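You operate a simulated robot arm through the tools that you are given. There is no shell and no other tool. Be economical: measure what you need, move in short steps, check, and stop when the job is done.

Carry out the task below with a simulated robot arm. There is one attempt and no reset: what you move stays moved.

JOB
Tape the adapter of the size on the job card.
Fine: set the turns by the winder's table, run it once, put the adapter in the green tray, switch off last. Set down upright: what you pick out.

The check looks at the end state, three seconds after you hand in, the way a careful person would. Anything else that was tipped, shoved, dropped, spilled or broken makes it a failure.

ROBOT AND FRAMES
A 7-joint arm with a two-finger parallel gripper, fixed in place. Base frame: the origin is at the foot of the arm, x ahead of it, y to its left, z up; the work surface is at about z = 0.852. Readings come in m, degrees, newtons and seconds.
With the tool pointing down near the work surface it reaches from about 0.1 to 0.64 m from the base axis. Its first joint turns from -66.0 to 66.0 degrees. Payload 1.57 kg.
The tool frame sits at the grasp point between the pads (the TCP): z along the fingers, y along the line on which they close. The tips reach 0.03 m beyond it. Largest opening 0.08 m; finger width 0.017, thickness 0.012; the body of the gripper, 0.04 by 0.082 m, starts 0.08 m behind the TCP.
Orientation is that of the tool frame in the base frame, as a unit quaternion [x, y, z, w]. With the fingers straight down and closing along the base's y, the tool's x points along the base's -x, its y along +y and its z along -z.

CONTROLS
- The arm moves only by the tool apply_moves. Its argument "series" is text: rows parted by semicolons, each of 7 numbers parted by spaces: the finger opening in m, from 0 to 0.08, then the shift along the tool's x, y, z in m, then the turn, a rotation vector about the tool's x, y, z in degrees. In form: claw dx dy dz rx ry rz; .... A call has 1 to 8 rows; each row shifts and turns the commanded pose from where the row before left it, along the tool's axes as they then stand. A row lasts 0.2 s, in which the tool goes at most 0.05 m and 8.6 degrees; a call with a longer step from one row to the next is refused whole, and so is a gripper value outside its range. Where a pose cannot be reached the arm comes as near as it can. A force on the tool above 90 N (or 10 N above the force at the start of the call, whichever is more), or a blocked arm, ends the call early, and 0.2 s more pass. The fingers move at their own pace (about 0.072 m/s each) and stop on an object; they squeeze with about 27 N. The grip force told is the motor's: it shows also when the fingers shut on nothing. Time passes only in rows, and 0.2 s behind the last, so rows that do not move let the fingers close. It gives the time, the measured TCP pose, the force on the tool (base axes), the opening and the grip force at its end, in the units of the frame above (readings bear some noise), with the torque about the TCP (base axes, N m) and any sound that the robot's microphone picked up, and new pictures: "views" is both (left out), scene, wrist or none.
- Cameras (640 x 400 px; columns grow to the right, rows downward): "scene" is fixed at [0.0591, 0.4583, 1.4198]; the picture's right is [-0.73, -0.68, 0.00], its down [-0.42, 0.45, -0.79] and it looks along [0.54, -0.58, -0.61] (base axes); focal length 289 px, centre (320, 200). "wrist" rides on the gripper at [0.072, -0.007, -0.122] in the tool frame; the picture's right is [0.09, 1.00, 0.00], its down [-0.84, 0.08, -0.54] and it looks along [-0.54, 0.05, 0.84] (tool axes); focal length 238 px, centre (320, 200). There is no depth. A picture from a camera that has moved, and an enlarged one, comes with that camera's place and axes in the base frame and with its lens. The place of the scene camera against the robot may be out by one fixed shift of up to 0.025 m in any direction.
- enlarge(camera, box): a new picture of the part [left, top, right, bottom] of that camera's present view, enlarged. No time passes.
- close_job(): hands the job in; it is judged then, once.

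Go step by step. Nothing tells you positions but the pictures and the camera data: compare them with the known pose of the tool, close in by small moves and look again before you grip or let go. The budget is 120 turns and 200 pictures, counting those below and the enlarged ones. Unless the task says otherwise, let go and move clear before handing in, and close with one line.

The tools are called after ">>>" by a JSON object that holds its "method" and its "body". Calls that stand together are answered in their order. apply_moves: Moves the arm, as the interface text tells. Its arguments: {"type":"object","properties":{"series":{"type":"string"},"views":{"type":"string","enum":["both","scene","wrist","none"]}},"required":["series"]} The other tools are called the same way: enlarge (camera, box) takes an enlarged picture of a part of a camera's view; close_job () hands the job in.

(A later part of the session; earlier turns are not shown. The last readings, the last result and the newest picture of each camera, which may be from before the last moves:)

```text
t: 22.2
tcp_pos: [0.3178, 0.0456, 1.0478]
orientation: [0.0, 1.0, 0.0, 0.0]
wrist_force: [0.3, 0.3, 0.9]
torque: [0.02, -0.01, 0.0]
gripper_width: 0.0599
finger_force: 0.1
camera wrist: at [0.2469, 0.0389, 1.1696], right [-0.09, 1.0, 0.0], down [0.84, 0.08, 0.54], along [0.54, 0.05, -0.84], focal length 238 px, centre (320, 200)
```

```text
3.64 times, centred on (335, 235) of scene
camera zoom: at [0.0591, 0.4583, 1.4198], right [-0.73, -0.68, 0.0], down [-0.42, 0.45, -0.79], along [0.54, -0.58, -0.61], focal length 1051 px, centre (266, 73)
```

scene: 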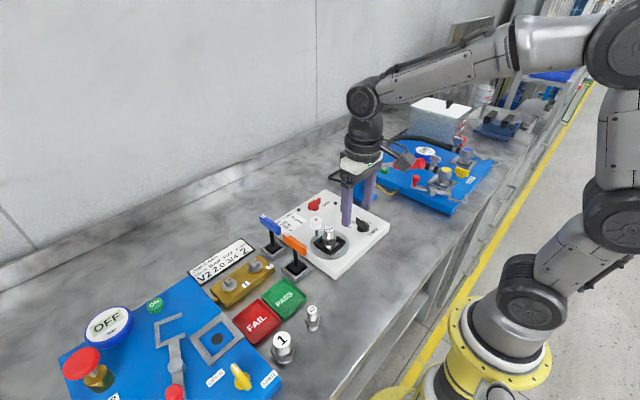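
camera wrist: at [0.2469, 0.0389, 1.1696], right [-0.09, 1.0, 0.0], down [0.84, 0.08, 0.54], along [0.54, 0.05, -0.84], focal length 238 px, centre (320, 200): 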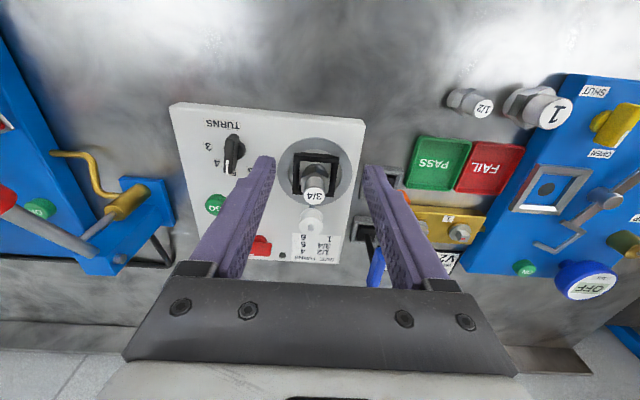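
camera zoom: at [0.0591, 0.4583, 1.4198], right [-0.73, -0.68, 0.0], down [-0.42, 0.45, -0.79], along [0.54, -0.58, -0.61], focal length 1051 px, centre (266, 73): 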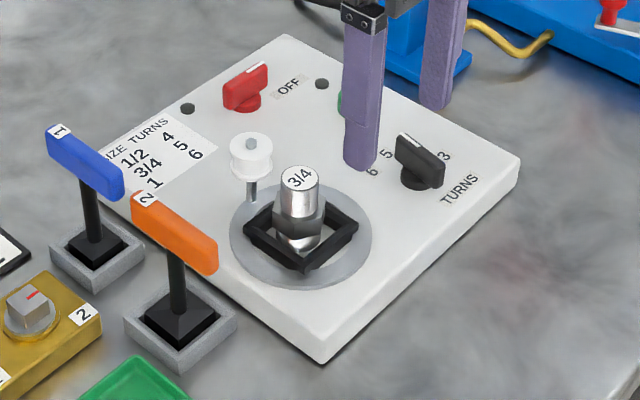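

The adapter stands upright in the chuck. Next I switch on: I'll carry the gripper, turned 90°, over the red switch at about (0.517, -0.035).

>>> {"method": "apply_moves", "body": {"series": "0.045 0 -0.045 -0.01 0 0 0;0.045 0 -0.0356 0 0 0 0;0.045 0 0 0 0 0 8.5;0.045 0 0 0 0 0 8.5;0.045 0 0 0 0 0 8.5;0.045 0 0 0 0 0 8.5;0.045 0 0 0 0 0 8.5;0.045 0 0 0 0 0 8.5", "views": "none"}}

>>> {"method": "apply_moves", "body": {"series": "0.045 0 0 0 0 0 8.5;0.045 0 0 0 0 0 8.5;0.045 0 0 0 0 0 8.5;0.045 0 0 0 0 0 8.5;0.045 0 0 0 0 0 5", "views": "none"}}

>>> {"method": "apply_moves", "body": {"series": "0.045 0 0.04 0 0 0 0;0.045 0 0.04 0 0 0 0;0.045 0 0.04 0 0 0 0;0.045 0 0.04 0 0 0 0;0.045 0 0.035 0 0 0 0;0.045 0 0 0 0 0 0", "views": "both"}}

>>> {"method": "enlarge", "body": {"camera": "wrist", "box": [200, 50, 400, 200]}}

```text
t: 24.0
tcp_pos: [0.3179, -0.0361, 1.0568]
orientation: [0.432, 0.902, 0.0, 0.0]
wrist_force: [-0.4, 0.4, 0.6]
torque: [-0.03, 0.05, 0.03]
gripper_width: 0.0451
finger_force: 0.1
```

```text
t: 25.2
tcp_pos: [0.3181, -0.0352, 1.0581]
orientation: [0.708, 0.706, 0.0, -0.001]
wrist_force: [-0.5, 0.4, 0.2]
torque: [-0.01, 0.03, 0.01]
gripper_width: 0.0449
finger_force: 0.1
```

```text
t: 26.6
tcp_pos: [0.5134, -0.0345, 1.0581]
orientation: [0.707, 0.707, 0.0, 0.001]
wrist_force: [-0.7, -0.1, 0.3]
torque: [0.02, 0.01, 0.02]
gripper_width: 0.0449
finger_force: 0.1
camera wrist: at [0.508, 0.0376, 1.1805], right [1.0, 0.09, 0.0], down [0.08, -0.84, 0.54], along [0.05, -0.54, -0.84], focal length 238 px, centre (320, 200)
```

scene: 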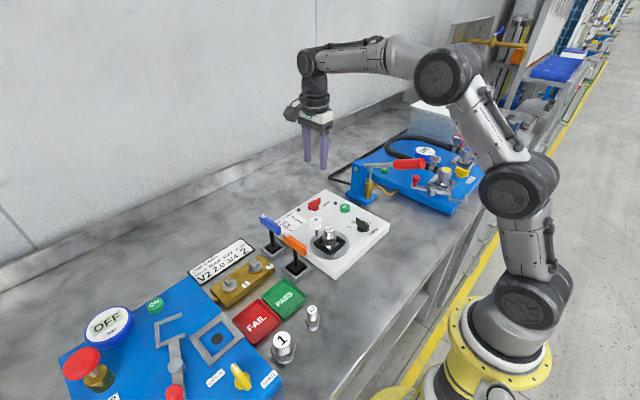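
wrist: 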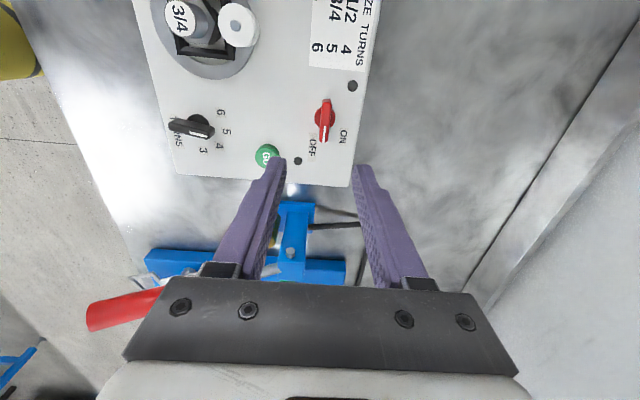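

```text
2.67 times, centred on (300, 125) of wrist
camera zoom: at [0.508, 0.0376, 1.1805], right [1.0, 0.09, 0.0], down [0.08, -0.84, 0.54], along [0.05, -0.54, -0.84], focal length 636 px, centre (373, 400)
```

zoom: 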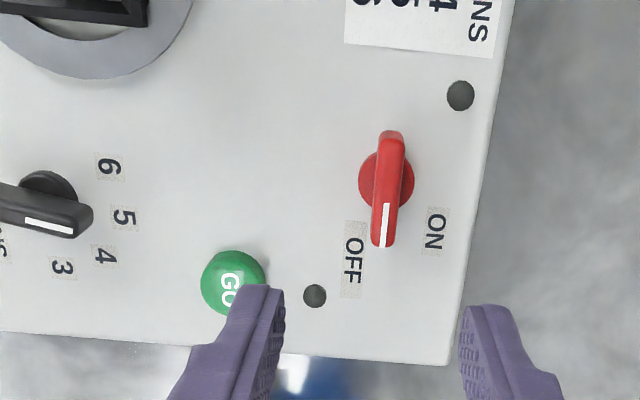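

The switch pivot is at (0.520, -0.034) with its bar along -y, and ON is roughly 50° counter-clockwise. Descending to grip.

>>> {"method": "apply_moves", "body": {"series": "0.045 0 0.004 0.045 0 0 0;0.045 0 0 0.045 0 0 0;0.045 0 0 0.02 0 0 0;0.045 0 0 0 0 0 0", "views": "wrist"}}

>>> {"method": "enlarge", "body": {"camera": "wrist", "box": [220, 80, 420, 230]}}

```text
t: 27.6
tcp_pos: [0.5175, -0.035, 0.9473]
orientation: [0.707, 0.707, 0.0, 0.001]
wrist_force: [-0.1, 1.3, 0.1]
torque: [0.01, -0.04, -0.01]
gripper_width: 0.0448
finger_force: 0.0
camera wrist: at [0.5118, 0.0376, 1.0701], right [1.0, 0.09, 0.0], down [0.08, -0.84, 0.54], along [0.05, -0.54, -0.84], focal length 238 px, centre (320, 200)
```

wrist: 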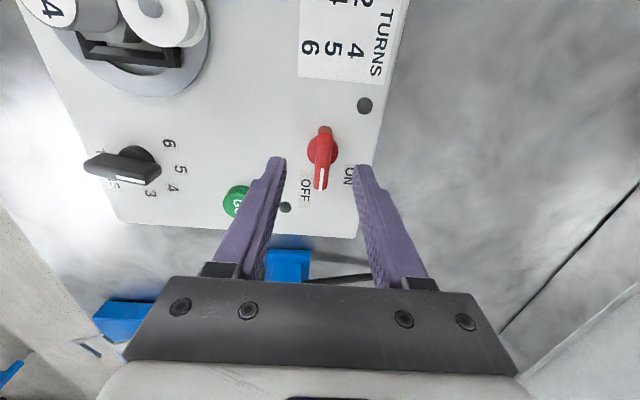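

```text
2.67 times, centred on (320, 155) of wrist
camera zoom: at [0.5118, 0.0376, 1.0701], right [1.0, 0.09, 0.0], down [0.08, -0.84, 0.54], along [0.05, -0.54, -0.84], focal length 636 px, centre (320, 320)
```

zoom: 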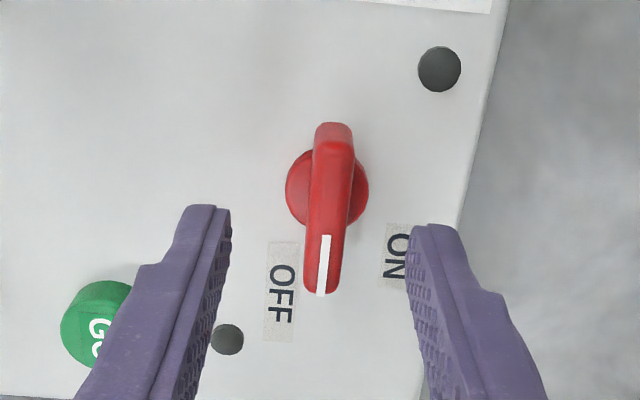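

Centred. Down to grip height and close.

>>> {"method": "apply_moves", "body": {"series": "0.045 0 0.0015 0.015 0 0 0;0.045 0 0 0.0125 0 0 0;0.045 0 0 0 0 0 0;0 0 0 0 0 0 0;0 0 0 0 0 0 0;0 0 0 0 0 0 0", "views": "none"}}

>>> {"method": "apply_moves", "body": {"series": "0 0 0 0 0 0 -8;0 0 0 0 0 0 -8;0 0 0 0 0 0 -8;0 0 0 0 0 0 -8;0 0 0 0 0 0 -8;0 0 0 0 0 0 -8;0 0 0 0 0 0 0", "views": "both"}}

>>> {"method": "enlarge", "body": {"camera": "wrist", "box": [220, 80, 420, 230]}}

>>> {"method": "enlarge", "body": {"camera": "scene", "box": [270, 170, 390, 270]}}

```text
t: 29.0
tcp_pos: [0.5195, -0.0352, 0.9199]
orientation: [0.707, 0.707, 0.0, 0.0]
wrist_force: [8.4, -0.2, -3.8]
torque: [0.07, -0.04, 0.01]
gripper_width: 0.0107
finger_force: 29.1
```

```text
t: 30.6
tcp_pos: [0.5188, -0.0352, 0.92]
orientation: [0.358, 0.934, 0.0, 0.001]
wrist_force: [16.5, 2.4, -7.0]
torque: [0.19, 0.05, -0.02]
gripper_width: 0.0108
finger_force: 28.5
camera wrist: at [0.4622, 0.0085, 1.0426], right [0.6, 0.8, 0.0], down [0.67, -0.5, 0.54], along [0.44, -0.32, -0.84], focal length 238 px, centre (320, 200)
```

scene: 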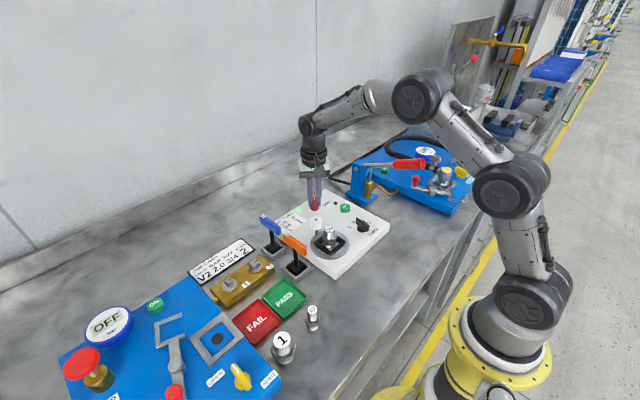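
wrist: 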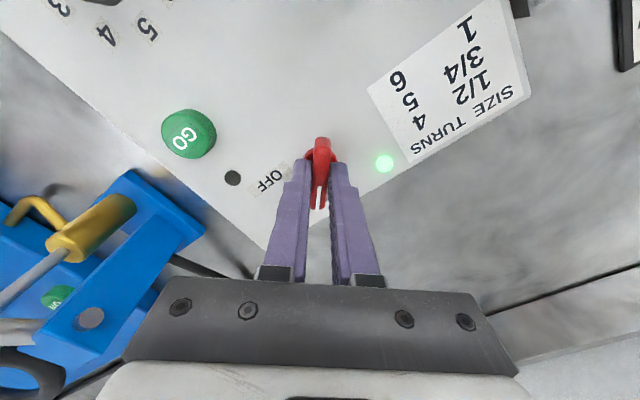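

```text
2.67 times, centred on (320, 155) of wrist
camera zoom: at [0.4622, 0.0085, 1.0426], right [0.6, 0.8, 0.0], down [0.67, -0.5, 0.54], along [0.44, -0.32, -0.84], focal length 636 px, centre (320, 320)
```

zoom: 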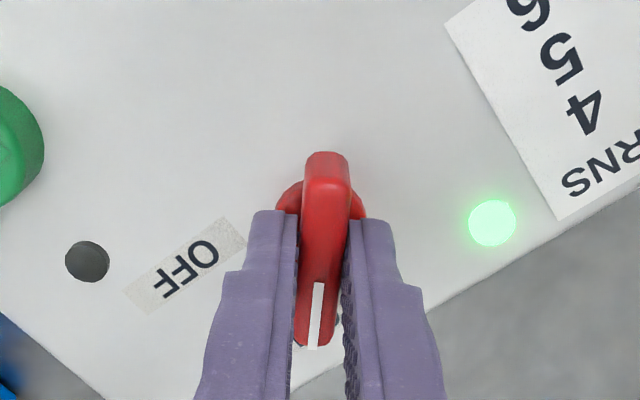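

```text
4.00 times, centred on (330, 220) of scene
camera zoom: at [0.0596, 0.4583, 1.4198], right [-0.73, -0.68, 0.0], down [-0.42, 0.45, -0.79], along [0.54, -0.58, -0.61], focal length 1156 px, centre (280, 120)
```

zoom: 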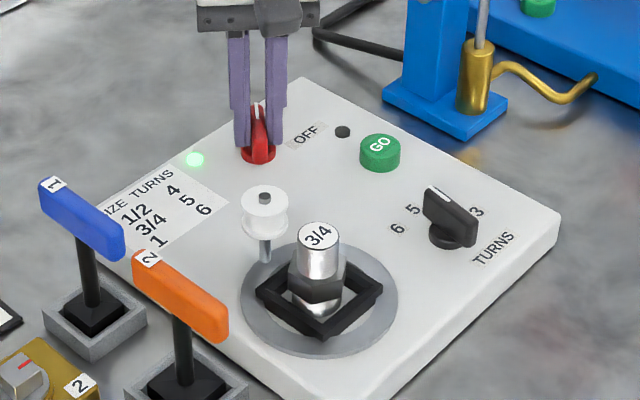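

The green lamp is on. I'll release, rise, close the fingers and move above GO at about (0.4505, -0.0865).

>>> {"method": "apply_moves", "body": {"series": "0.035 0 0 0 0 0 0;0.035 0 0 0 0 0 0;0.035 0 0 -0.03 0 0 0;0.035 0 0 -0.04 0 0 0;0 0.008 -0.042 0 0 0 0;0 0.0084 -0.042 0 0 0 0;0 0 0 0 0 0 0", "views": "both"}}

>>> {"method": "enlarge", "body": {"camera": "wrist", "box": [220, 80, 420, 230]}}

>>> {"method": "enlarge", "body": {"camera": "scene", "box": [270, 170, 390, 270]}}

```text
t: 32.2
tcp_pos: [0.4505, -0.087, 0.99]
orientation: [0.359, 0.934, 0.0, 0.0]
wrist_force: [0.0, -0.9, 0.4]
torque: [-0.01, -0.01, 0.0]
gripper_width: 0.0001
finger_force: 20.9
camera wrist: at [0.3933, -0.0443, 1.1125], right [0.6, 0.8, 0.0], down [0.67, -0.5, 0.54], along [0.43, -0.32, -0.84], focal length 238 px, centre (320, 200)
```

scene: 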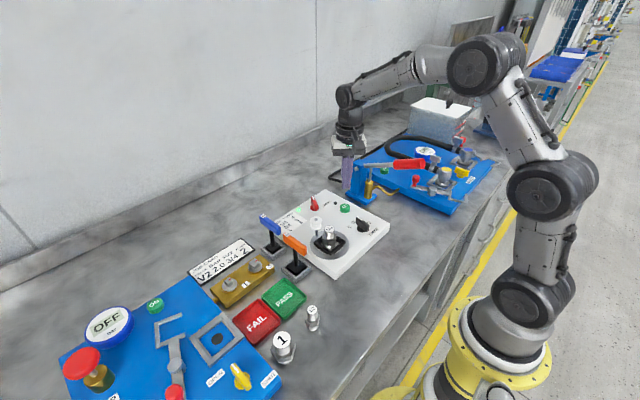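
wrist: 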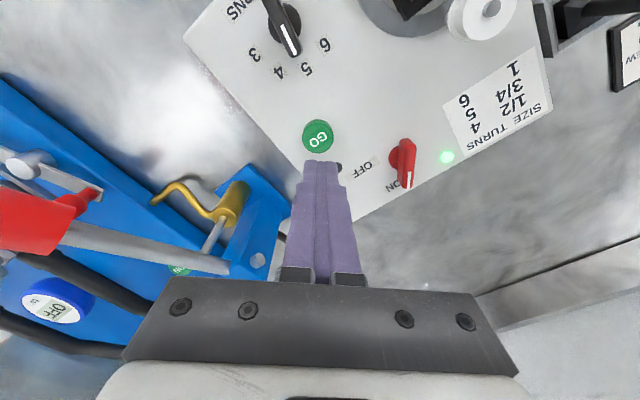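

```text
2.67 times, centred on (320, 155) of wrist
camera zoom: at [0.3933, -0.0443, 1.1125], right [0.6, 0.8, 0.0], down [0.67, -0.5, 0.54], along [0.43, -0.32, -0.84], focal length 636 px, centre (320, 320)
```

zoom: 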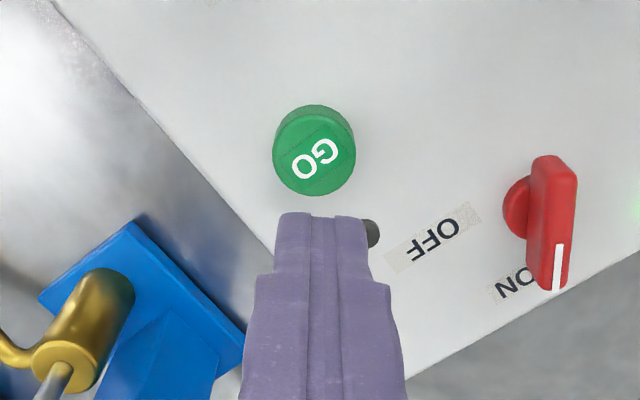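

```text
4.00 times, centred on (330, 220) of scene
camera zoom: at [0.059, 0.4583, 1.4198], right [-0.73, -0.68, 0.0], down [-0.42, 0.45, -0.79], along [0.54, -0.58, -0.61], focal length 1156 px, centre (280, 120)
```

zoom: 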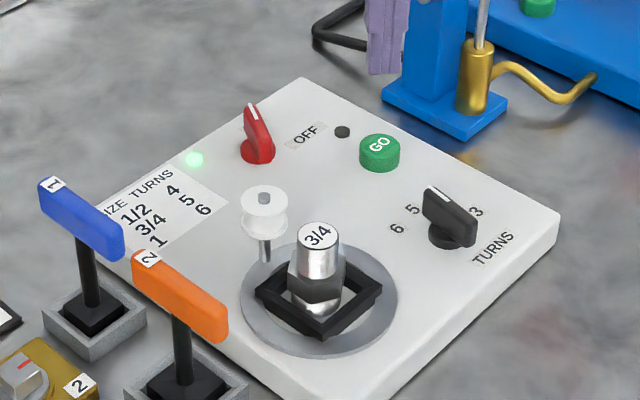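

Aligned over GO to about 1 mm. Descending to just above it, then one gentle press.

>>> {"method": "apply_moves", "body": {"series": "0 0 0 0.03 0 0 0;0 0 0 0.027 0 0 0;0 0 0 0 0 0 0", "views": "scene"}}

>>> {"method": "enlarge", "body": {"camera": "scene", "box": [290, 170, 390, 250]}}

```text
t: 33.0
tcp_pos: [0.4518, -0.088, 0.9331]
orientation: [0.359, 0.934, 0.001, 0.0]
wrist_force: [0.5, 0.5, -0.6]
torque: [0.03, -0.02, -0.01]
gripper_width: 0.0001
finger_force: 21.1
```

scene: 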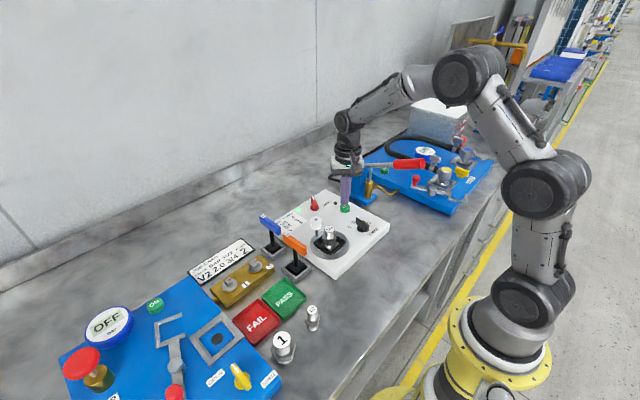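

```text
5.00 times, centred on (340, 210) of scene
camera zoom: at [0.0591, 0.4583, 1.4198], right [-0.73, -0.68, 0.0], down [-0.42, 0.45, -0.79], along [0.54, -0.58, -0.61], focal length 1444 px, centre (220, 150)
```

zoom: 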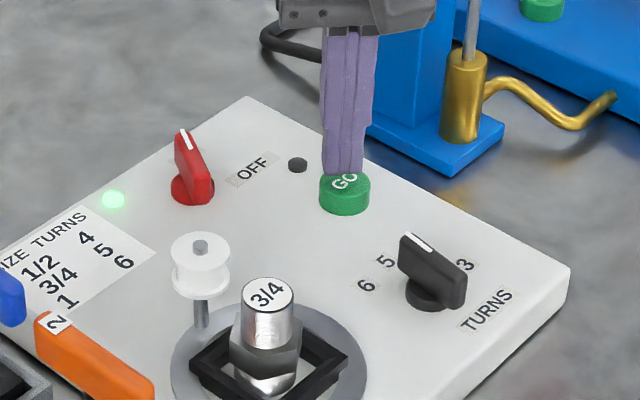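

>>> {"method": "apply_moves", "body": {"series": "0 0 0 0.004 0 0 0;0 0 0 0.003 0 0 0;0 0 0 0.003 0 0 0;0 0 0 0.002 0 0 0", "views": "none"}}

```text
t: 34.0
tcp_pos: [0.4508, -0.0866, 0.9221]
orientation: [0.359, 0.934, 0.0, 0.0]
wrist_force: [1.4, -0.5, 1.4]
torque: [-0.02, -0.04, 0.03]
gripper_width: 0.0001
finger_force: 21.6
```

No contact yet at tip height about 0.892. I'll go a little further, in small steps.

>>> {"method": "apply_moves", "body": {"series": "0 0 0 0.002 0 0 0;0 0 0 0.002 0 0 0;0 0 0 0 0 0 0", "views": "scene"}}

>>> {"method": "enlarge", "body": {"camera": "scene", "box": [290, 170, 390, 250]}}

```text
t: 34.8
tcp_pos: [0.451, -0.0862, 0.9181]
orientation: [0.359, 0.933, 0.0, 0.002]
wrist_force: [1.6, -0.3, 4.1]
torque: [-0.02, 0.0, 0.02]
gripper_width: 0.0
finger_force: 21.6
heard: click
```

scene: 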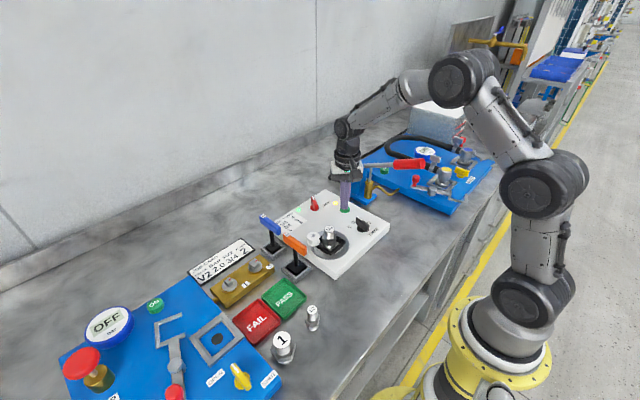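

```text
5.00 times, centred on (340, 210) of scene
camera zoom: at [0.059, 0.4583, 1.4198], right [-0.73, -0.68, 0.0], down [-0.42, 0.45, -0.79], along [0.54, -0.58, -0.61], focal length 1444 px, centre (220, 150)
```

zoom: 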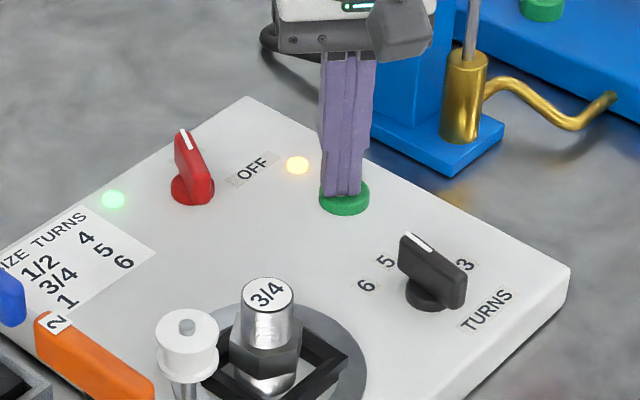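

The click was heard, the amber lamp is lit and the spool is orbiting. I'll retract straight up and wait for it to finish.

>>> {"method": "apply_moves", "body": {"series": "0 0 0 -0.02 0 0 0;0 0 0 -0.04 0 0 0;0 0 0 -0.04 0 0 0;0 0 0 -0.03 0 0 0;0 0 0 0 0 0 0;0 0 0 0 0 0 0;0 0 0 0 0 0 0;0 0 0 0 0 0 0", "views": "none"}}

>>> {"method": "apply_moves", "body": {"series": "0 0 0 0 0 0 0;0 0 0 0 0 0 0;0 0 0 0 0 0 0;0 0 0 0 0 0 0;0 0 0 0 0 0 0;0 0 0 0 0 0 0;0 0 0 0 0 0 0;0 0 0 0 0 0 0", "views": "scene"}}

>>> {"method": "enlarge", "body": {"camera": "scene", "box": [280, 180, 390, 270]}}

```text
t: 36.6
tcp_pos: [0.4505, -0.0879, 1.048]
orientation: [0.358, 0.934, 0.001, 0.0]
wrist_force: [0.0, -0.7, 0.4]
torque: [-0.01, -0.02, -0.02]
gripper_width: 0.0
finger_force: 21.6
```

```text
t: 38.4
tcp_pos: [0.4511, -0.0868, 1.0465]
orientation: [0.358, 0.934, 0.0, 0.0]
wrist_force: [-0.7, -0.4, -0.4]
torque: [-0.02, 0.02, 0.01]
gripper_width: 0.0001
finger_force: 21.8
```

scene: 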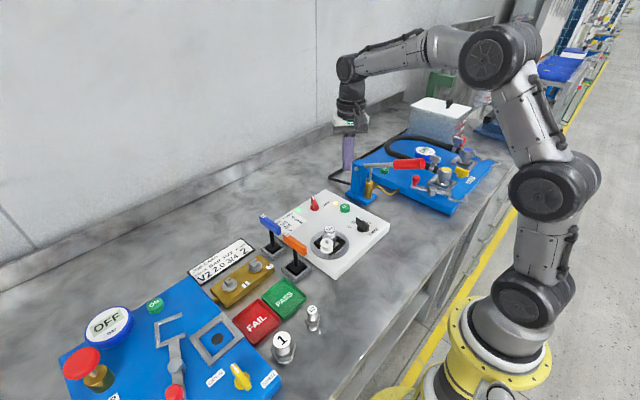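

```text
4.44 times, centred on (335, 225) of scene
camera zoom: at [0.0591, 0.4583, 1.4198], right [-0.73, -0.68, 0.0], down [-0.42, 0.45, -0.79], along [0.54, -0.58, -0.61], focal length 1284 px, centre (253, 89)
```

zoom: 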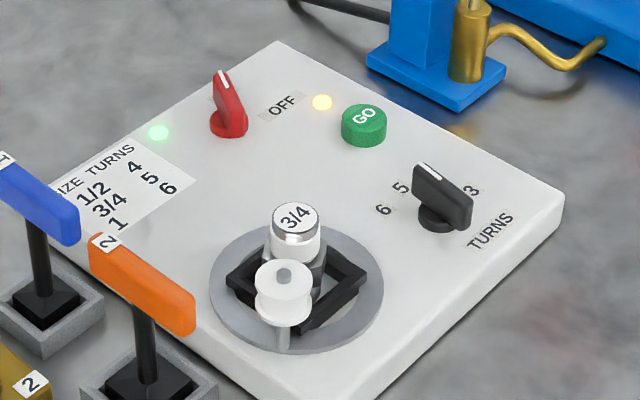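

The winder is running and tape is going onto the cylinder. Waiting for the amber lamp to go out.

>>> {"method": "apply_moves", "body": {"series": "0 0 0 0 0 0 0;0 0 0 0 0 0 0;0 0 0 0 0 0 0;0 0 0 0 0 0 0;0 0 0 0 0 0 0;0 0 0 0 0 0 0;0 0 0 0 0 0 0;0 0 0 0 0 0 0", "views": "none"}}

>>> {"method": "apply_moves", "body": {"series": "0 0 0 0 0 0 0;0 0 0 0 0 0 0;0 0 0 0 0 0 0;0 0 0 0 0 0 0;0 0 0 0 0 0 0;0 0 0 0 0 0 0;0 0 0 0 0 0 0;0 0 0 0 0 0 0", "views": "none"}}

>>> {"method": "apply_moves", "body": {"series": "0 0 0 0 0 0 0;0 0 0 0 0 0 0;0 0 0 0 0 0 0;0 0 0 0 0 0 0;0 0 0 0 0 0 0;0 0 0 0 0 0 0", "views": "scene"}}

>>> {"method": "enlarge", "body": {"camera": "scene", "box": [280, 180, 390, 270]}}

```text
t: 40.2
tcp_pos: [0.451, -0.0876, 1.0474]
orientation: [0.358, 0.934, 0.0, -0.001]
wrist_force: [-0.3, -0.2, 0.2]
torque: [-0.01, 0.01, 0.0]
gripper_width: 0.0002
finger_force: 21.5
```

```text
t: 42.0
tcp_pos: [0.4507, -0.0868, 1.0471]
orientation: [0.359, 0.933, 0.0, 0.001]
wrist_force: [0.4, -0.2, 1.0]
torque: [-0.01, 0.02, 0.0]
gripper_width: 0.0
finger_force: 21.4
```

```text
t: 43.4
tcp_pos: [0.4508, -0.0869, 1.0484]
orientation: [0.357, 0.934, 0.0, 0.0]
wrist_force: [0.6, -0.3, -0.3]
torque: [-0.02, 0.0, 0.01]
gripper_width: 0.0
finger_force: 20.9
```

scene: 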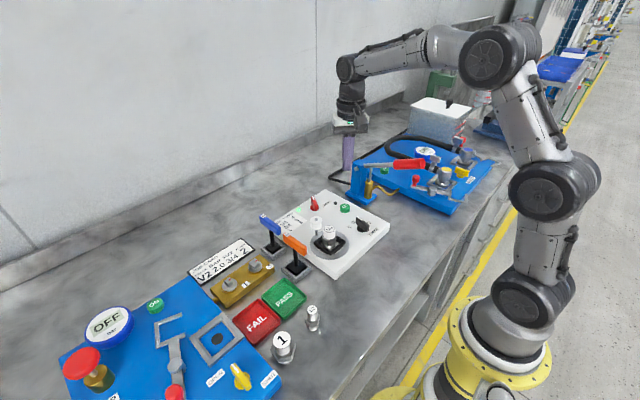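

```text
4.44 times, centred on (335, 225) of scene
camera zoom: at [0.0591, 0.4583, 1.4198], right [-0.73, -0.68, 0.0], down [-0.42, 0.45, -0.79], along [0.54, -0.58, -0.61], focal length 1284 px, centre (253, 89)
```

zoom: 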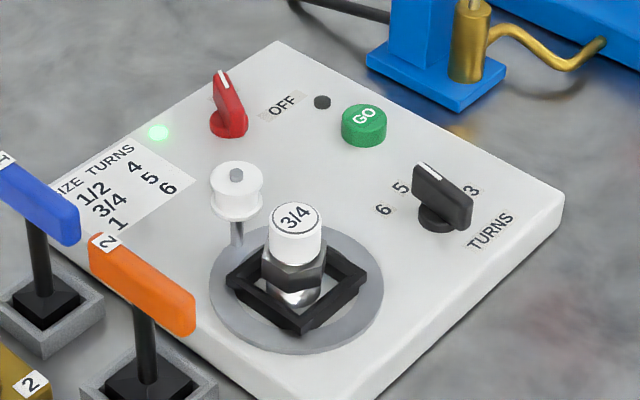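

Winding is done: the amber lamp is off and the whole cylinder is taped. I'll grip by the hex collar to spare the tape. Returning to view it.

>>> {"method": "apply_moves", "body": {"series": "0.07 0 0 0 0 0 -8.4;0.07 0 0 0 0 0 -8.4;0.07 0 0 0 0 0 -8.4;0.07 0 0 0 0 0 -8.4;0.07 0 0 0 0 0 -8.4", "views": "none"}}

>>> {"method": "apply_moves", "body": {"series": "0.07 0.035 0.03 0 0 0 0;0.07 0.035 0.03 0 0 0 0;0.07 0.03 0.035 0 0 0 0;0.07 0 0.0365 0 0 0 0;0.07 0 0 0 0 0 0", "views": "wrist"}}

>>> {"method": "enlarge", "body": {"camera": "wrist", "box": [220, 80, 420, 230]}}

```text
t: 44.6
tcp_pos: [0.4497, -0.0867, 1.0471]
orientation: [-0.002, 1.0, 0.001, 0.0]
wrist_force: [0.4, 1.0, 0.0]
torque: [0.0, 0.02, 0.0]
gripper_width: 0.0703
finger_force: 0.1
```

```text
t: 45.8
tcp_pos: [0.3512, 0.0459, 1.048]
orientation: [0.0, 1.0, 0.0, 0.001]
wrist_force: [-0.3, -0.3, 0.4]
torque: [-0.02, -0.01, -0.01]
gripper_width: 0.0701
finger_force: 0.1
camera wrist: at [0.2791, 0.0388, 1.1701], right [-0.09, 1.0, 0.0], down [0.84, 0.08, 0.54], along [0.54, 0.05, -0.84], focal length 238 px, centre (320, 200)
```

wrist: 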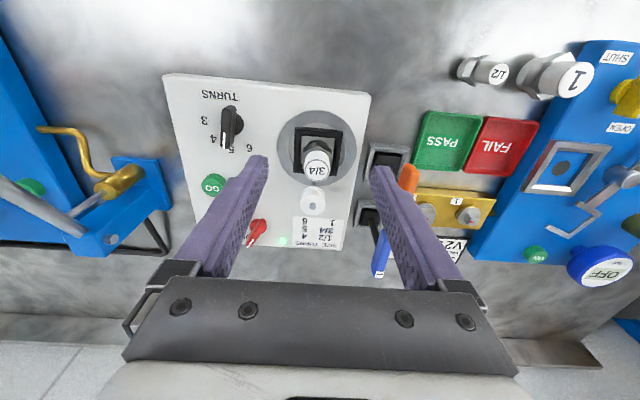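

```text
2.67 times, centred on (320, 155) of wrist
camera zoom: at [0.2791, 0.0388, 1.1701], right [-0.09, 1.0, 0.0], down [0.84, 0.08, 0.54], along [0.54, 0.05, -0.84], focal length 636 px, centre (320, 320)
```

zoom: 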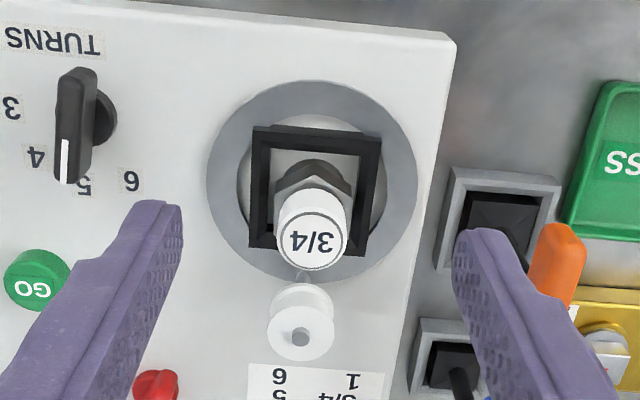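

>>> {"method": "enlarge", "body": {"camera": "wrist", "box": [275, 115, 365, 195]}}

>>> {"method": "enlarge", "body": {"camera": "scene", "box": [305, 215, 355, 265]}}

```text
5.00 times, centred on (320, 155) of wrist
camera zoom: at [0.2791, 0.0388, 1.1701], right [-0.09, 1.0, 0.0], down [0.84, 0.08, 0.54], along [0.54, 0.05, -0.84], focal length 1192 px, centre (320, 425)
```

zoom: 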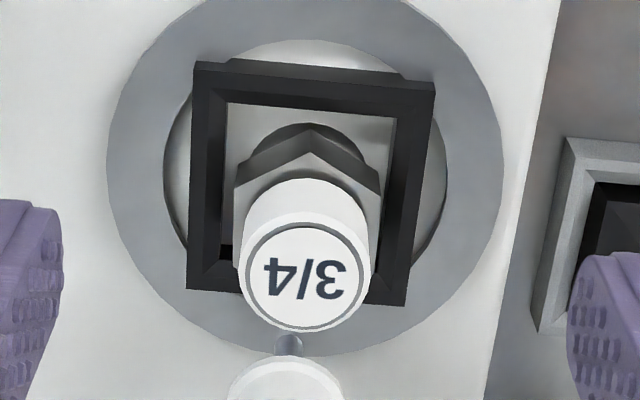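

```text
8.00 times, centred on (330, 240) of scene
camera zoom: at [0.059, 0.4583, 1.4198], right [-0.73, -0.68, 0.0], down [-0.42, 0.45, -0.79], along [0.54, -0.58, -0.61], focal length 2311 px, centre (240, -120)
```

zoom: 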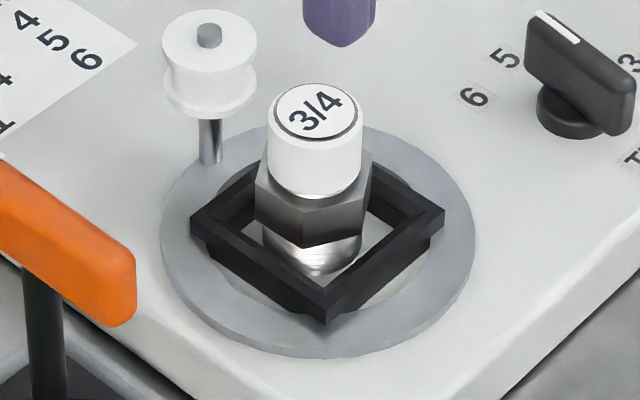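

The hex collar spans z≈0.903–0.921 with flats facing ±y, and the adapter is at (0.389, 0.0465). Descending to grip the hex.

>>> {"method": "apply_moves", "body": {"series": "0.055 -0.0375 0.0005 0 0 0 0;0.055 0 0 0.04 0 0 0;0.055 0 0 0.04 0 0 0;0.055 0 0 0.02 0 0 0;0.055 0 0 0 0 0 0", "views": "both"}}

>>> {"method": "enlarge", "body": {"camera": "wrist", "box": [240, 100, 400, 220]}}

>>> {"method": "enlarge", "body": {"camera": "scene", "box": [295, 205, 365, 265]}}

```text
t: 47.0
tcp_pos: [0.389, 0.045, 0.9457]
orientation: [0.0, 1.0, 0.0, 0.0]
wrist_force: [0.0, 0.0, 1.0]
torque: [0.03, -0.01, 0.04]
gripper_width: 0.0549
finger_force: 0.1
camera wrist: at [0.3172, 0.0383, 1.0689], right [-0.09, 1.0, 0.0], down [0.84, 0.08, 0.54], along [0.54, 0.05, -0.84], focal length 238 px, centre (320, 200)
```

scene: 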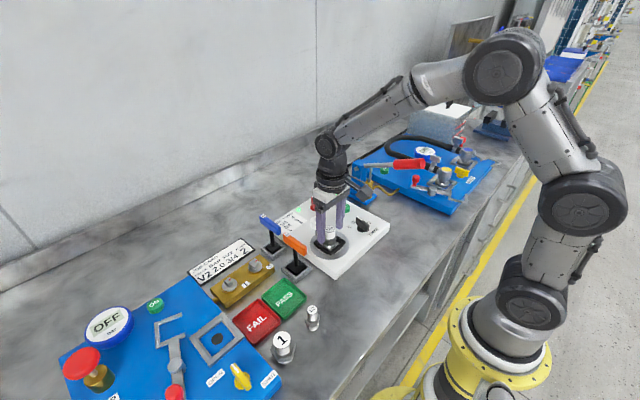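
wrist: 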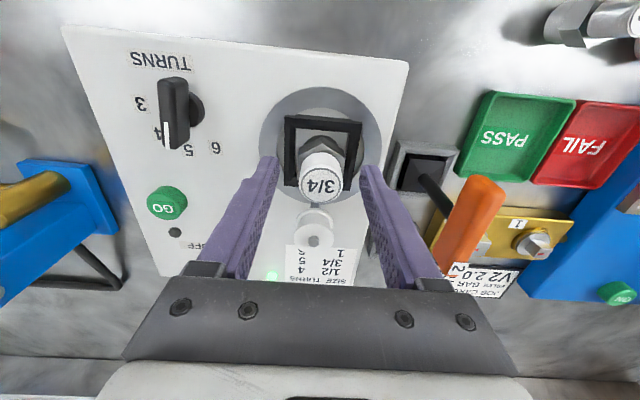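

```text
3.33 times, centred on (320, 160) of wrist
camera zoom: at [0.3172, 0.0383, 1.0689], right [-0.09, 1.0, 0.0], down [0.84, 0.08, 0.54], along [0.54, 0.05, -0.84], focal length 794 px, centre (320, 333)
```

zoom: 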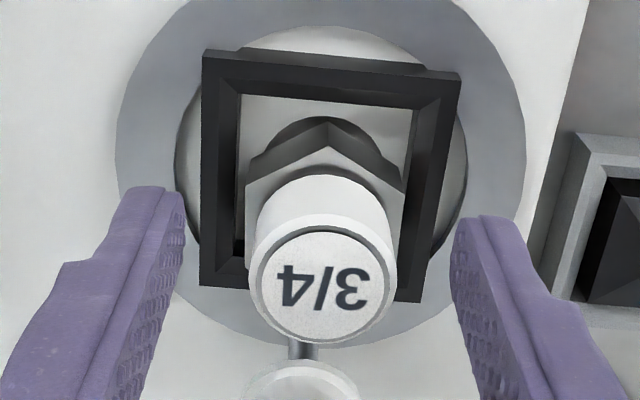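

```text
6.67 times, centred on (330, 235) of scene
camera zoom: at [0.0591, 0.4583, 1.4198], right [-0.73, -0.68, 0.0], down [-0.42, 0.45, -0.79], along [0.54, -0.58, -0.61], focal length 1926 px, centre (253, -33)
```

zoom: 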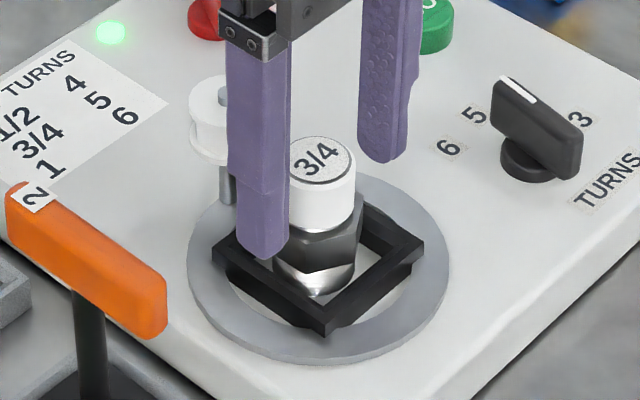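

Centred and clear of the frame. Down 10 mm, then close on the hex.

>>> {"method": "apply_moves", "body": {"series": "0.055 0 0.001 0.01 0 0 0;0.055 0 0 0 0 0 0;0.0 0 0 0 0 0 0;0 0 0 0 0 0 0;0 0 0 0 0 0 0", "views": "both"}}

>>> {"method": "enlarge", "body": {"camera": "wrist", "box": [240, 100, 400, 220]}}

>>> {"method": "enlarge", "body": {"camera": "scene", "box": [295, 205, 365, 265]}}

```text
t: 48.2
tcp_pos: [0.3879, 0.0457, 0.9379]
orientation: [0.0, 1.0, 0.0, -0.001]
wrist_force: [-0.3, 0.0, -0.2]
torque: [-0.01, -0.01, -0.01]
gripper_width: 0.0353
finger_force: 26.9
camera wrist: at [0.3168, 0.0397, 1.0595], right [-0.09, 1.0, 0.0], down [0.84, 0.08, 0.54], along [0.54, 0.05, -0.84], focal length 238 px, centre (320, 200)
```

scene: 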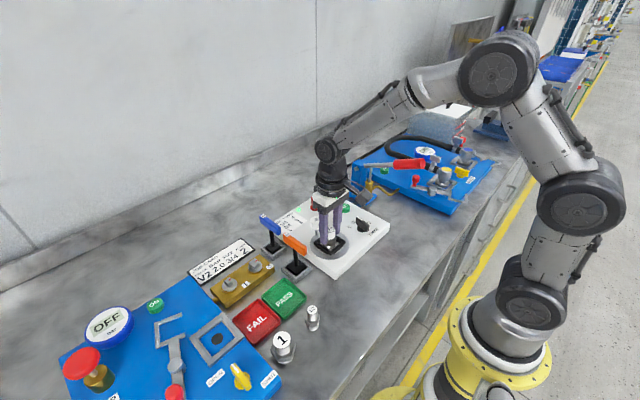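
wrist: 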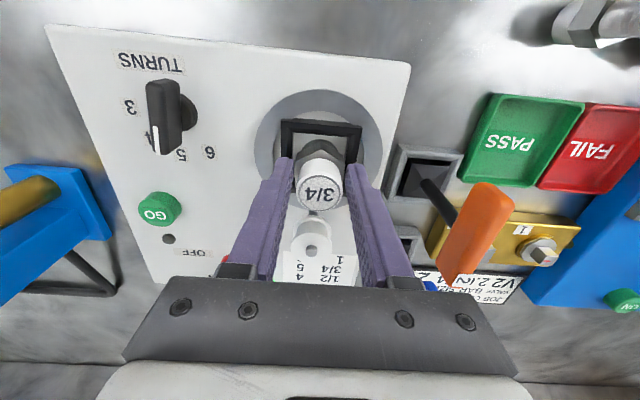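

```text
3.33 times, centred on (320, 160) of wrist
camera zoom: at [0.3168, 0.0397, 1.0595], right [-0.09, 1.0, 0.0], down [0.84, 0.08, 0.54], along [0.54, 0.05, -0.84], focal length 794 px, centre (320, 333)
```

zoom: 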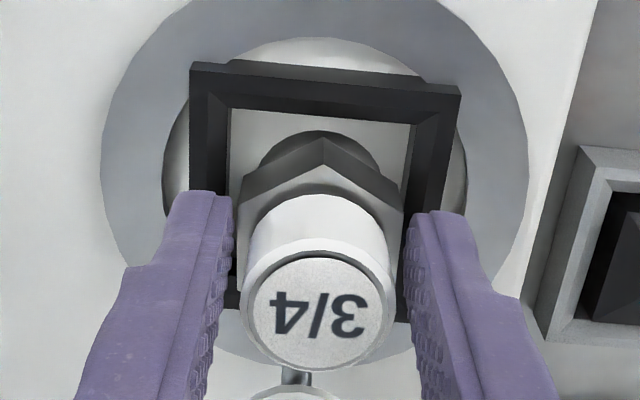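

```text
6.67 times, centred on (330, 235) of scene
camera zoom: at [0.0591, 0.4583, 1.4198], right [-0.73, -0.68, 0.0], down [-0.42, 0.45, -0.79], along [0.54, -0.58, -0.61], focal length 1926 px, centre (253, -33)
```

zoom: 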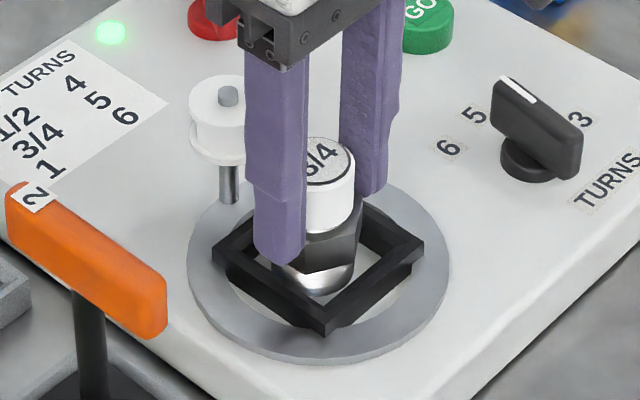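

Held by the hex (35 mm). Lifting straight out, then backing off to x≈0.28 and across toward the PASS tray at about (0.369, 0.216).

>>> {"method": "apply_moves", "body": {"series": "0 0 0 -0.02 0 0 0;0 0 0 -0.04 0 0 0;0 0 0 -0.045 0 0 0;0 0 0 -0.025 0 0 0;0 0.04 0 0 0 0 0;0 0.04 0 0 0 0 0;0 0.03 0.03 0 0 0 0;0 0 0 0 0 0 0", "views": "none"}}

>>> {"method": "apply_moves", "body": {"series": "0 0 0.045 0 0 0 0;0 0 0.045 0 0 0 0;0 -0.02 0.045 0 0 0 0;0 -0.02 0.005 0 0 0 0;0 0 0 0 0 0 0", "views": "both"}}

>>> {"method": "enlarge", "body": {"camera": "wrist", "box": [240, 100, 400, 220]}}

```text
t: 50.0
tcp_pos: [0.2778, 0.0752, 1.0662]
orientation: [0.0, 1.0, 0.0, 0.0]
wrist_force: [-0.7, -0.2, -2.3]
torque: [0.01, -0.01, 0.02]
gripper_width: 0.0351
finger_force: 26.8
```

```text
t: 51.2
tcp_pos: [0.3179, 0.2157, 1.0677]
orientation: [0.0, 1.0, 0.0, -0.001]
wrist_force: [-0.1, 0.1, -1.4]
torque: [-0.01, 0.01, 0.0]
gripper_width: 0.0352
finger_force: 27.2
camera wrist: at [0.2472, 0.2101, 1.1901], right [-0.09, 1.0, 0.0], down [0.84, 0.08, 0.54], along [0.54, 0.05, -0.84], focal length 238 px, centre (320, 200)
```

scene: 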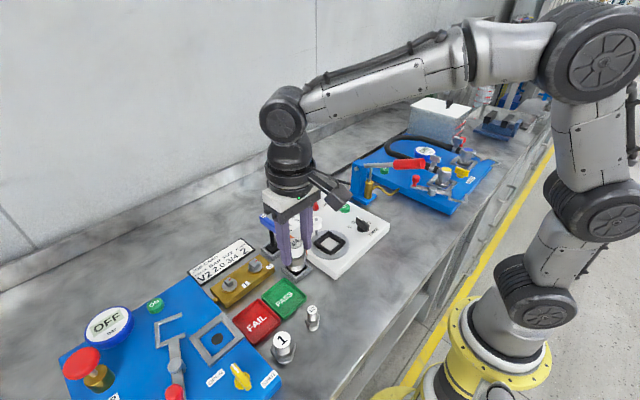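
wrist: 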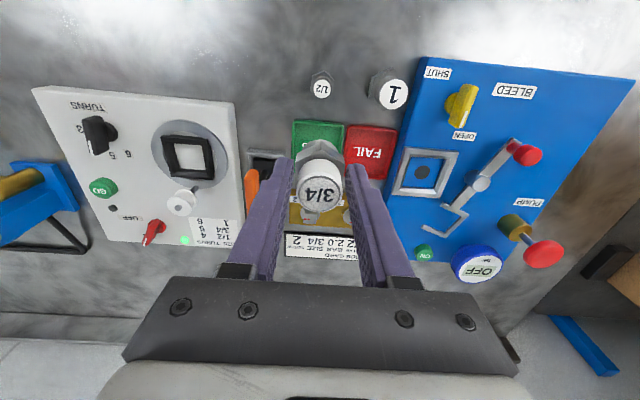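

```text
3.33 times, centred on (320, 160) of wrist
camera zoom: at [0.2472, 0.2101, 1.1901], right [-0.09, 1.0, 0.0], down [0.84, 0.08, 0.54], along [0.54, 0.05, -0.84], focal length 794 px, centre (320, 333)
```

zoom: 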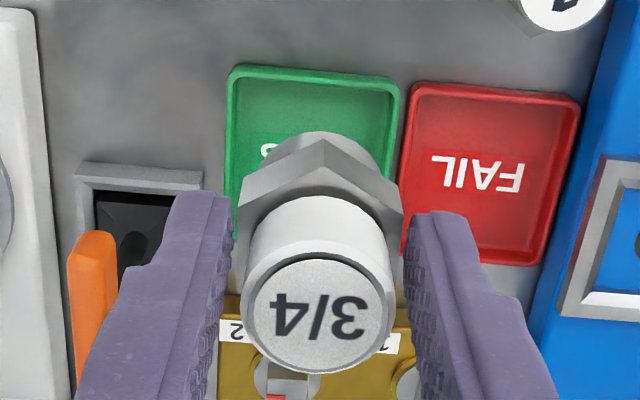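

The tray centre works out at (0.3685, 0.216), about 67 × 75 mm. Moving over it and lowering.

>>> {"method": "apply_moves", "body": {"series": "0 -0.03 0 0 0 0 0;0 -0.0205 0 0 0 0 0;0 0 0 0.045 0 0 0;0 0 0 0.045 0 0 0;0 0 0 0.035 0 0 0;0 0 0 0 0 0 0", "views": "both"}}

>>> {"method": "enlarge", "body": {"camera": "wrist", "box": [220, 80, 420, 230]}}

>>> {"method": "enlarge", "body": {"camera": "scene", "box": [240, 230, 340, 330]}}

```text
t: 52.6
tcp_pos: [0.3695, 0.2174, 0.9403]
orientation: [0.001, 1.0, 0.0, 0.0]
wrist_force: [0.2, -0.5, -2.6]
torque: [-0.01, 0.01, 0.01]
gripper_width: 0.0353
finger_force: 27.0
camera wrist: at [0.2971, 0.2106, 1.0632], right [-0.09, 1.0, 0.0], down [0.84, 0.08, 0.54], along [0.54, 0.05, -0.84], focal length 238 px, centre (320, 200)
```

scene: 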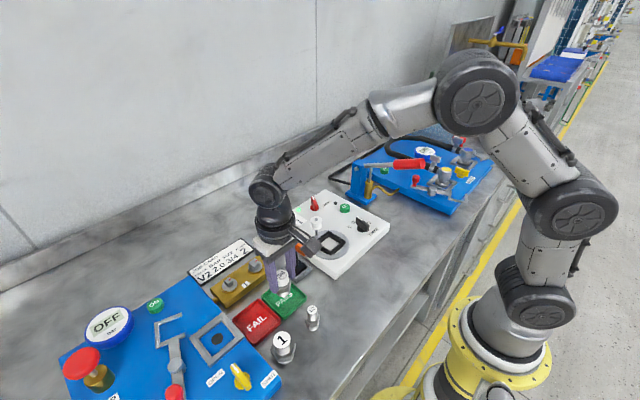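
wrist: 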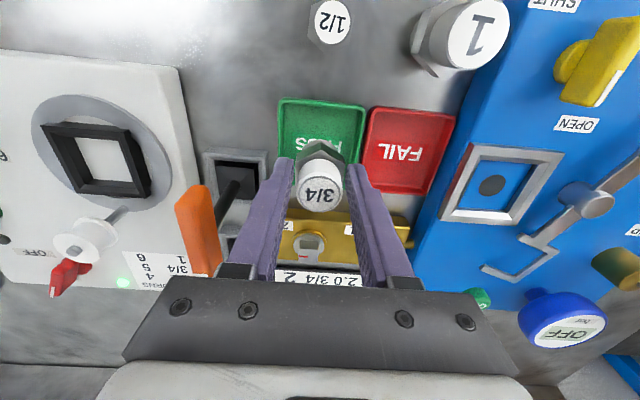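

```text
2.67 times, centred on (320, 155) of wrist
camera zoom: at [0.2971, 0.2106, 1.0632], right [-0.09, 1.0, 0.0], down [0.84, 0.08, 0.54], along [0.54, 0.05, -0.84], focal length 636 px, centre (320, 320)
```

zoom: 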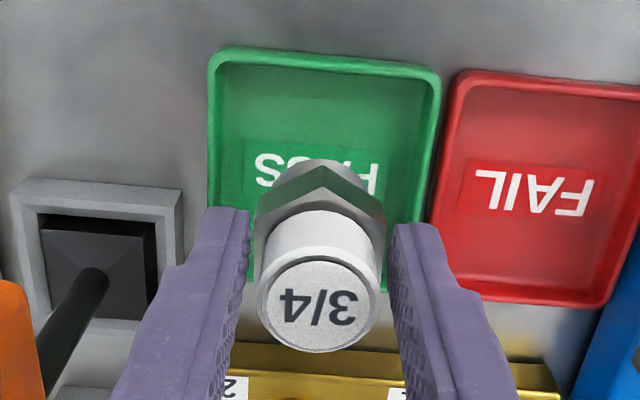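

```text
4.00 times, centred on (290, 280) of scene
camera zoom: at [0.0591, 0.4583, 1.4198], right [-0.73, -0.68, 0.0], down [-0.42, 0.45, -0.79], along [0.54, -0.58, -0.61], focal length 1156 px, centre (440, -120)
```

zoom: 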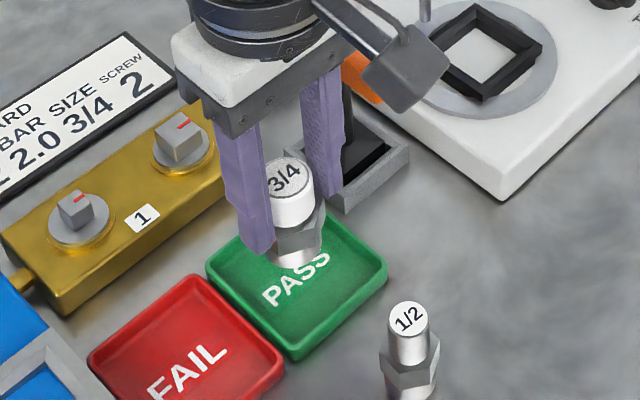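

It's over the tray centre. Lowering gently until contact.

>>> {"method": "apply_moves", "body": {"series": "0 0 0 0.014 0 0 0;0 0 0 0.006 0 0 0;0 0 0 0 0 0 0", "views": "none"}}

>>> {"method": "apply_moves", "body": {"series": "0 0 0 0.002 0 0 0;0 0 0 0.002 0 0 0;0 0 0 0 0 0 0", "views": "none"}}

```text
t: 53.4
tcp_pos: [0.3684, 0.215, 0.9217]
orientation: [0.0, 1.0, 0.0, 0.0]
wrist_force: [-0.6, -0.3, -0.7]
torque: [0.01, -0.01, 0.02]
gripper_width: 0.0353
finger_force: 27.1
```

```text
t: 54.2
tcp_pos: [0.3688, 0.2171, 0.9181]
orientation: [0.0, 1.0, 0.0, 0.0]
wrist_force: [0.4, -0.3, -1.3]
torque: [0.03, 0.01, -0.04]
gripper_width: 0.0351
finger_force: 26.9
```

>>> {"method": "apply_moves", "body": {"series": "0 0 0 0.0015 0 0 0;0 0 0 0.0015 0 0 0;0 0 0 0 0 0 0", "views": "none"}}

```text
t: 55.0
tcp_pos: [0.3684, 0.2152, 0.9145]
orientation: [0.0, 1.0, 0.0, 0.001]
wrist_force: [-0.2, 0.3, -1.6]
torque: [-0.03, 0.04, 0.02]
gripper_width: 0.0352
finger_force: 26.7
```

No contact yet. Continuing in 1.5 mm steps.

>>> {"method": "apply_moves", "body": {"series": "0 0 0 0.0015 0 0 0;0 0 0 0 0 0 0", "views": "none"}}

>>> {"method": "enlarge", "body": {"camera": "scene", "box": [240, 230, 340, 330]}}

```text
t: 55.6
tcp_pos: [0.3682, 0.215, 0.9129]
orientation: [0.0, 1.0, 0.0, 0.0]
wrist_force: [0.7, -0.8, -1.7]
torque: [-0.01, 0.01, 0.01]
gripper_width: 0.0351
finger_force: 27.3
```

```text
4.00 times, centred on (290, 280) of scene
camera zoom: at [0.0591, 0.4583, 1.4198], right [-0.73, -0.68, 0.0], down [-0.42, 0.45, -0.79], along [0.54, -0.58, -0.61], focal length 1156 px, centre (440, -120)
```

zoom: 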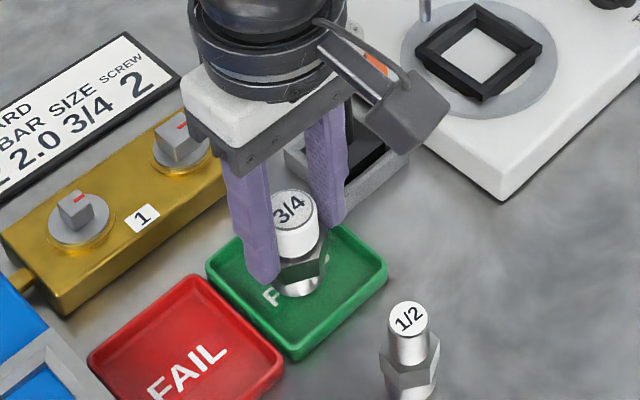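

>>> {"method": "apply_moves", "body": {"series": "0 0 0 0.0012 0 0 0;0 0 0 0 0 0 0", "views": "none"}}

>>> {"method": "apply_moves", "body": {"series": "0 0 0 0.0012 0 0 0;0 0 0 0 0 0 0", "views": "none"}}

```text
t: 56.2
tcp_pos: [0.3688, 0.2165, 0.9128]
orientation: [0.0, 1.0, -0.001, -0.001]
wrist_force: [-0.5, 0.2, -1.3]
torque: [0.01, -0.02, -0.01]
gripper_width: 0.0351
finger_force: 26.6
```

```text
t: 56.8
tcp_pos: [0.3686, 0.2169, 0.9112]
orientation: [0.0, 1.0, -0.001, 0.0]
wrist_force: [0.2, -0.4, -2.1]
torque: [0.02, 0.03, 0.02]
gripper_width: 0.0352
finger_force: 26.7
```

>>> {"method": "apply_moves", "body": {"series": "0 0 0 0.001 0 0 0;0 0 0 0 0 0 0", "views": "none"}}

>>> {"method": "apply_moves", "body": {"series": "0 0 0 0.001 0 0 0;0 0 0 0 0 0 0", "views": "none"}}

```text
t: 57.4
tcp_pos: [0.3693, 0.2165, 0.9099]
orientation: [0.0, 1.0, 0.0, 0.0]
wrist_force: [-0.7, 0.2, -1.6]
torque: [0.02, -0.01, 0.01]
gripper_width: 0.0353
finger_force: 26.8
```

```text
t: 58.0
tcp_pos: [0.3694, 0.2157, 0.9089]
orientation: [0.0, 1.0, 0.001, 0.0]
wrist_force: [-0.5, 1.3, -1.1]
torque: [0.0, 0.0, -0.02]
gripper_width: 0.0352
finger_force: 27.2
```

>>> {"method": "apply_moves", "body": {"series": "0 0 0 0.001 0 0 0;0 0 0 0 0 0 0", "views": "none"}}

>>> {"method": "apply_moves", "body": {"series": "0 0 0 0.001 0 0 0;0 0 0 0 0 0 0", "views": "none"}}

>>> {"method": "enlarge", "body": {"camera": "scene", "box": [255, 260, 325, 320]}}

```text
t: 58.6
tcp_pos: [0.3681, 0.2174, 0.9085]
orientation: [0.0, 1.0, 0.001, 0.0]
wrist_force: [-0.2, 1.7, -1.3]
torque: [0.02, 0.0, -0.03]
gripper_width: 0.0352
finger_force: 27.4
```

```text
t: 59.2
tcp_pos: [0.3679, 0.2156, 0.9066]
orientation: [0.0, 1.0, 0.0, 0.001]
wrist_force: [0.4, 0.1, -0.7]
torque: [0.01, 0.01, -0.02]
gripper_width: 0.0351
finger_force: 27.1
```

```text
6.67 times, centred on (290, 290) of scene
camera zoom: at [0.0591, 0.4583, 1.4198], right [-0.73, -0.68, 0.0], down [-0.42, 0.45, -0.79], along [0.54, -0.58, -0.61], focal length 1926 px, centre (520, -400)
```

zoom: 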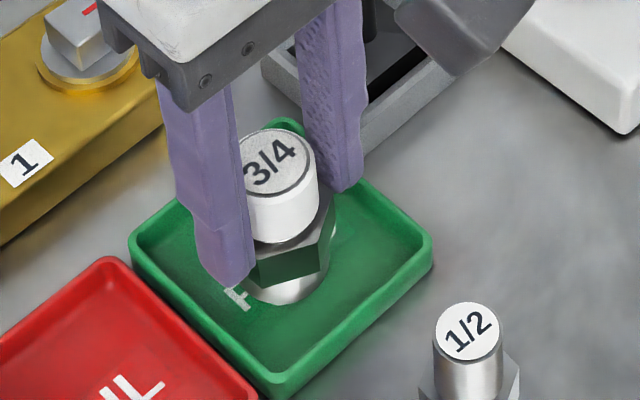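

>>> {"method": "apply_moves", "body": {"series": "0 0 0 0.001 0 0 0;0 0 0 0 0 0 0", "views": "none"}}

>>> {"method": "apply_moves", "body": {"series": "0 0 0 0.001 0 0 0;0 0 0 0 0 0 0", "views": "none"}}

```text
t: 59.8
tcp_pos: [0.3681, 0.217, 0.9078]
orientation: [0.001, 1.0, 0.001, 0.0]
wrist_force: [-3.7, -0.5, 6.0]
torque: [-0.04, 0.18, -0.04]
gripper_width: 0.0353
finger_force: 27.2
```

```text
t: 60.4
tcp_pos: [0.3705, 0.2161, 0.9057]
orientation: [0.0, 1.0, 0.001, 0.001]
wrist_force: [-6.2, -1.8, 20.0]
torque: [-0.12, 0.27, -0.06]
gripper_width: 0.0351
finger_force: 27.0
```

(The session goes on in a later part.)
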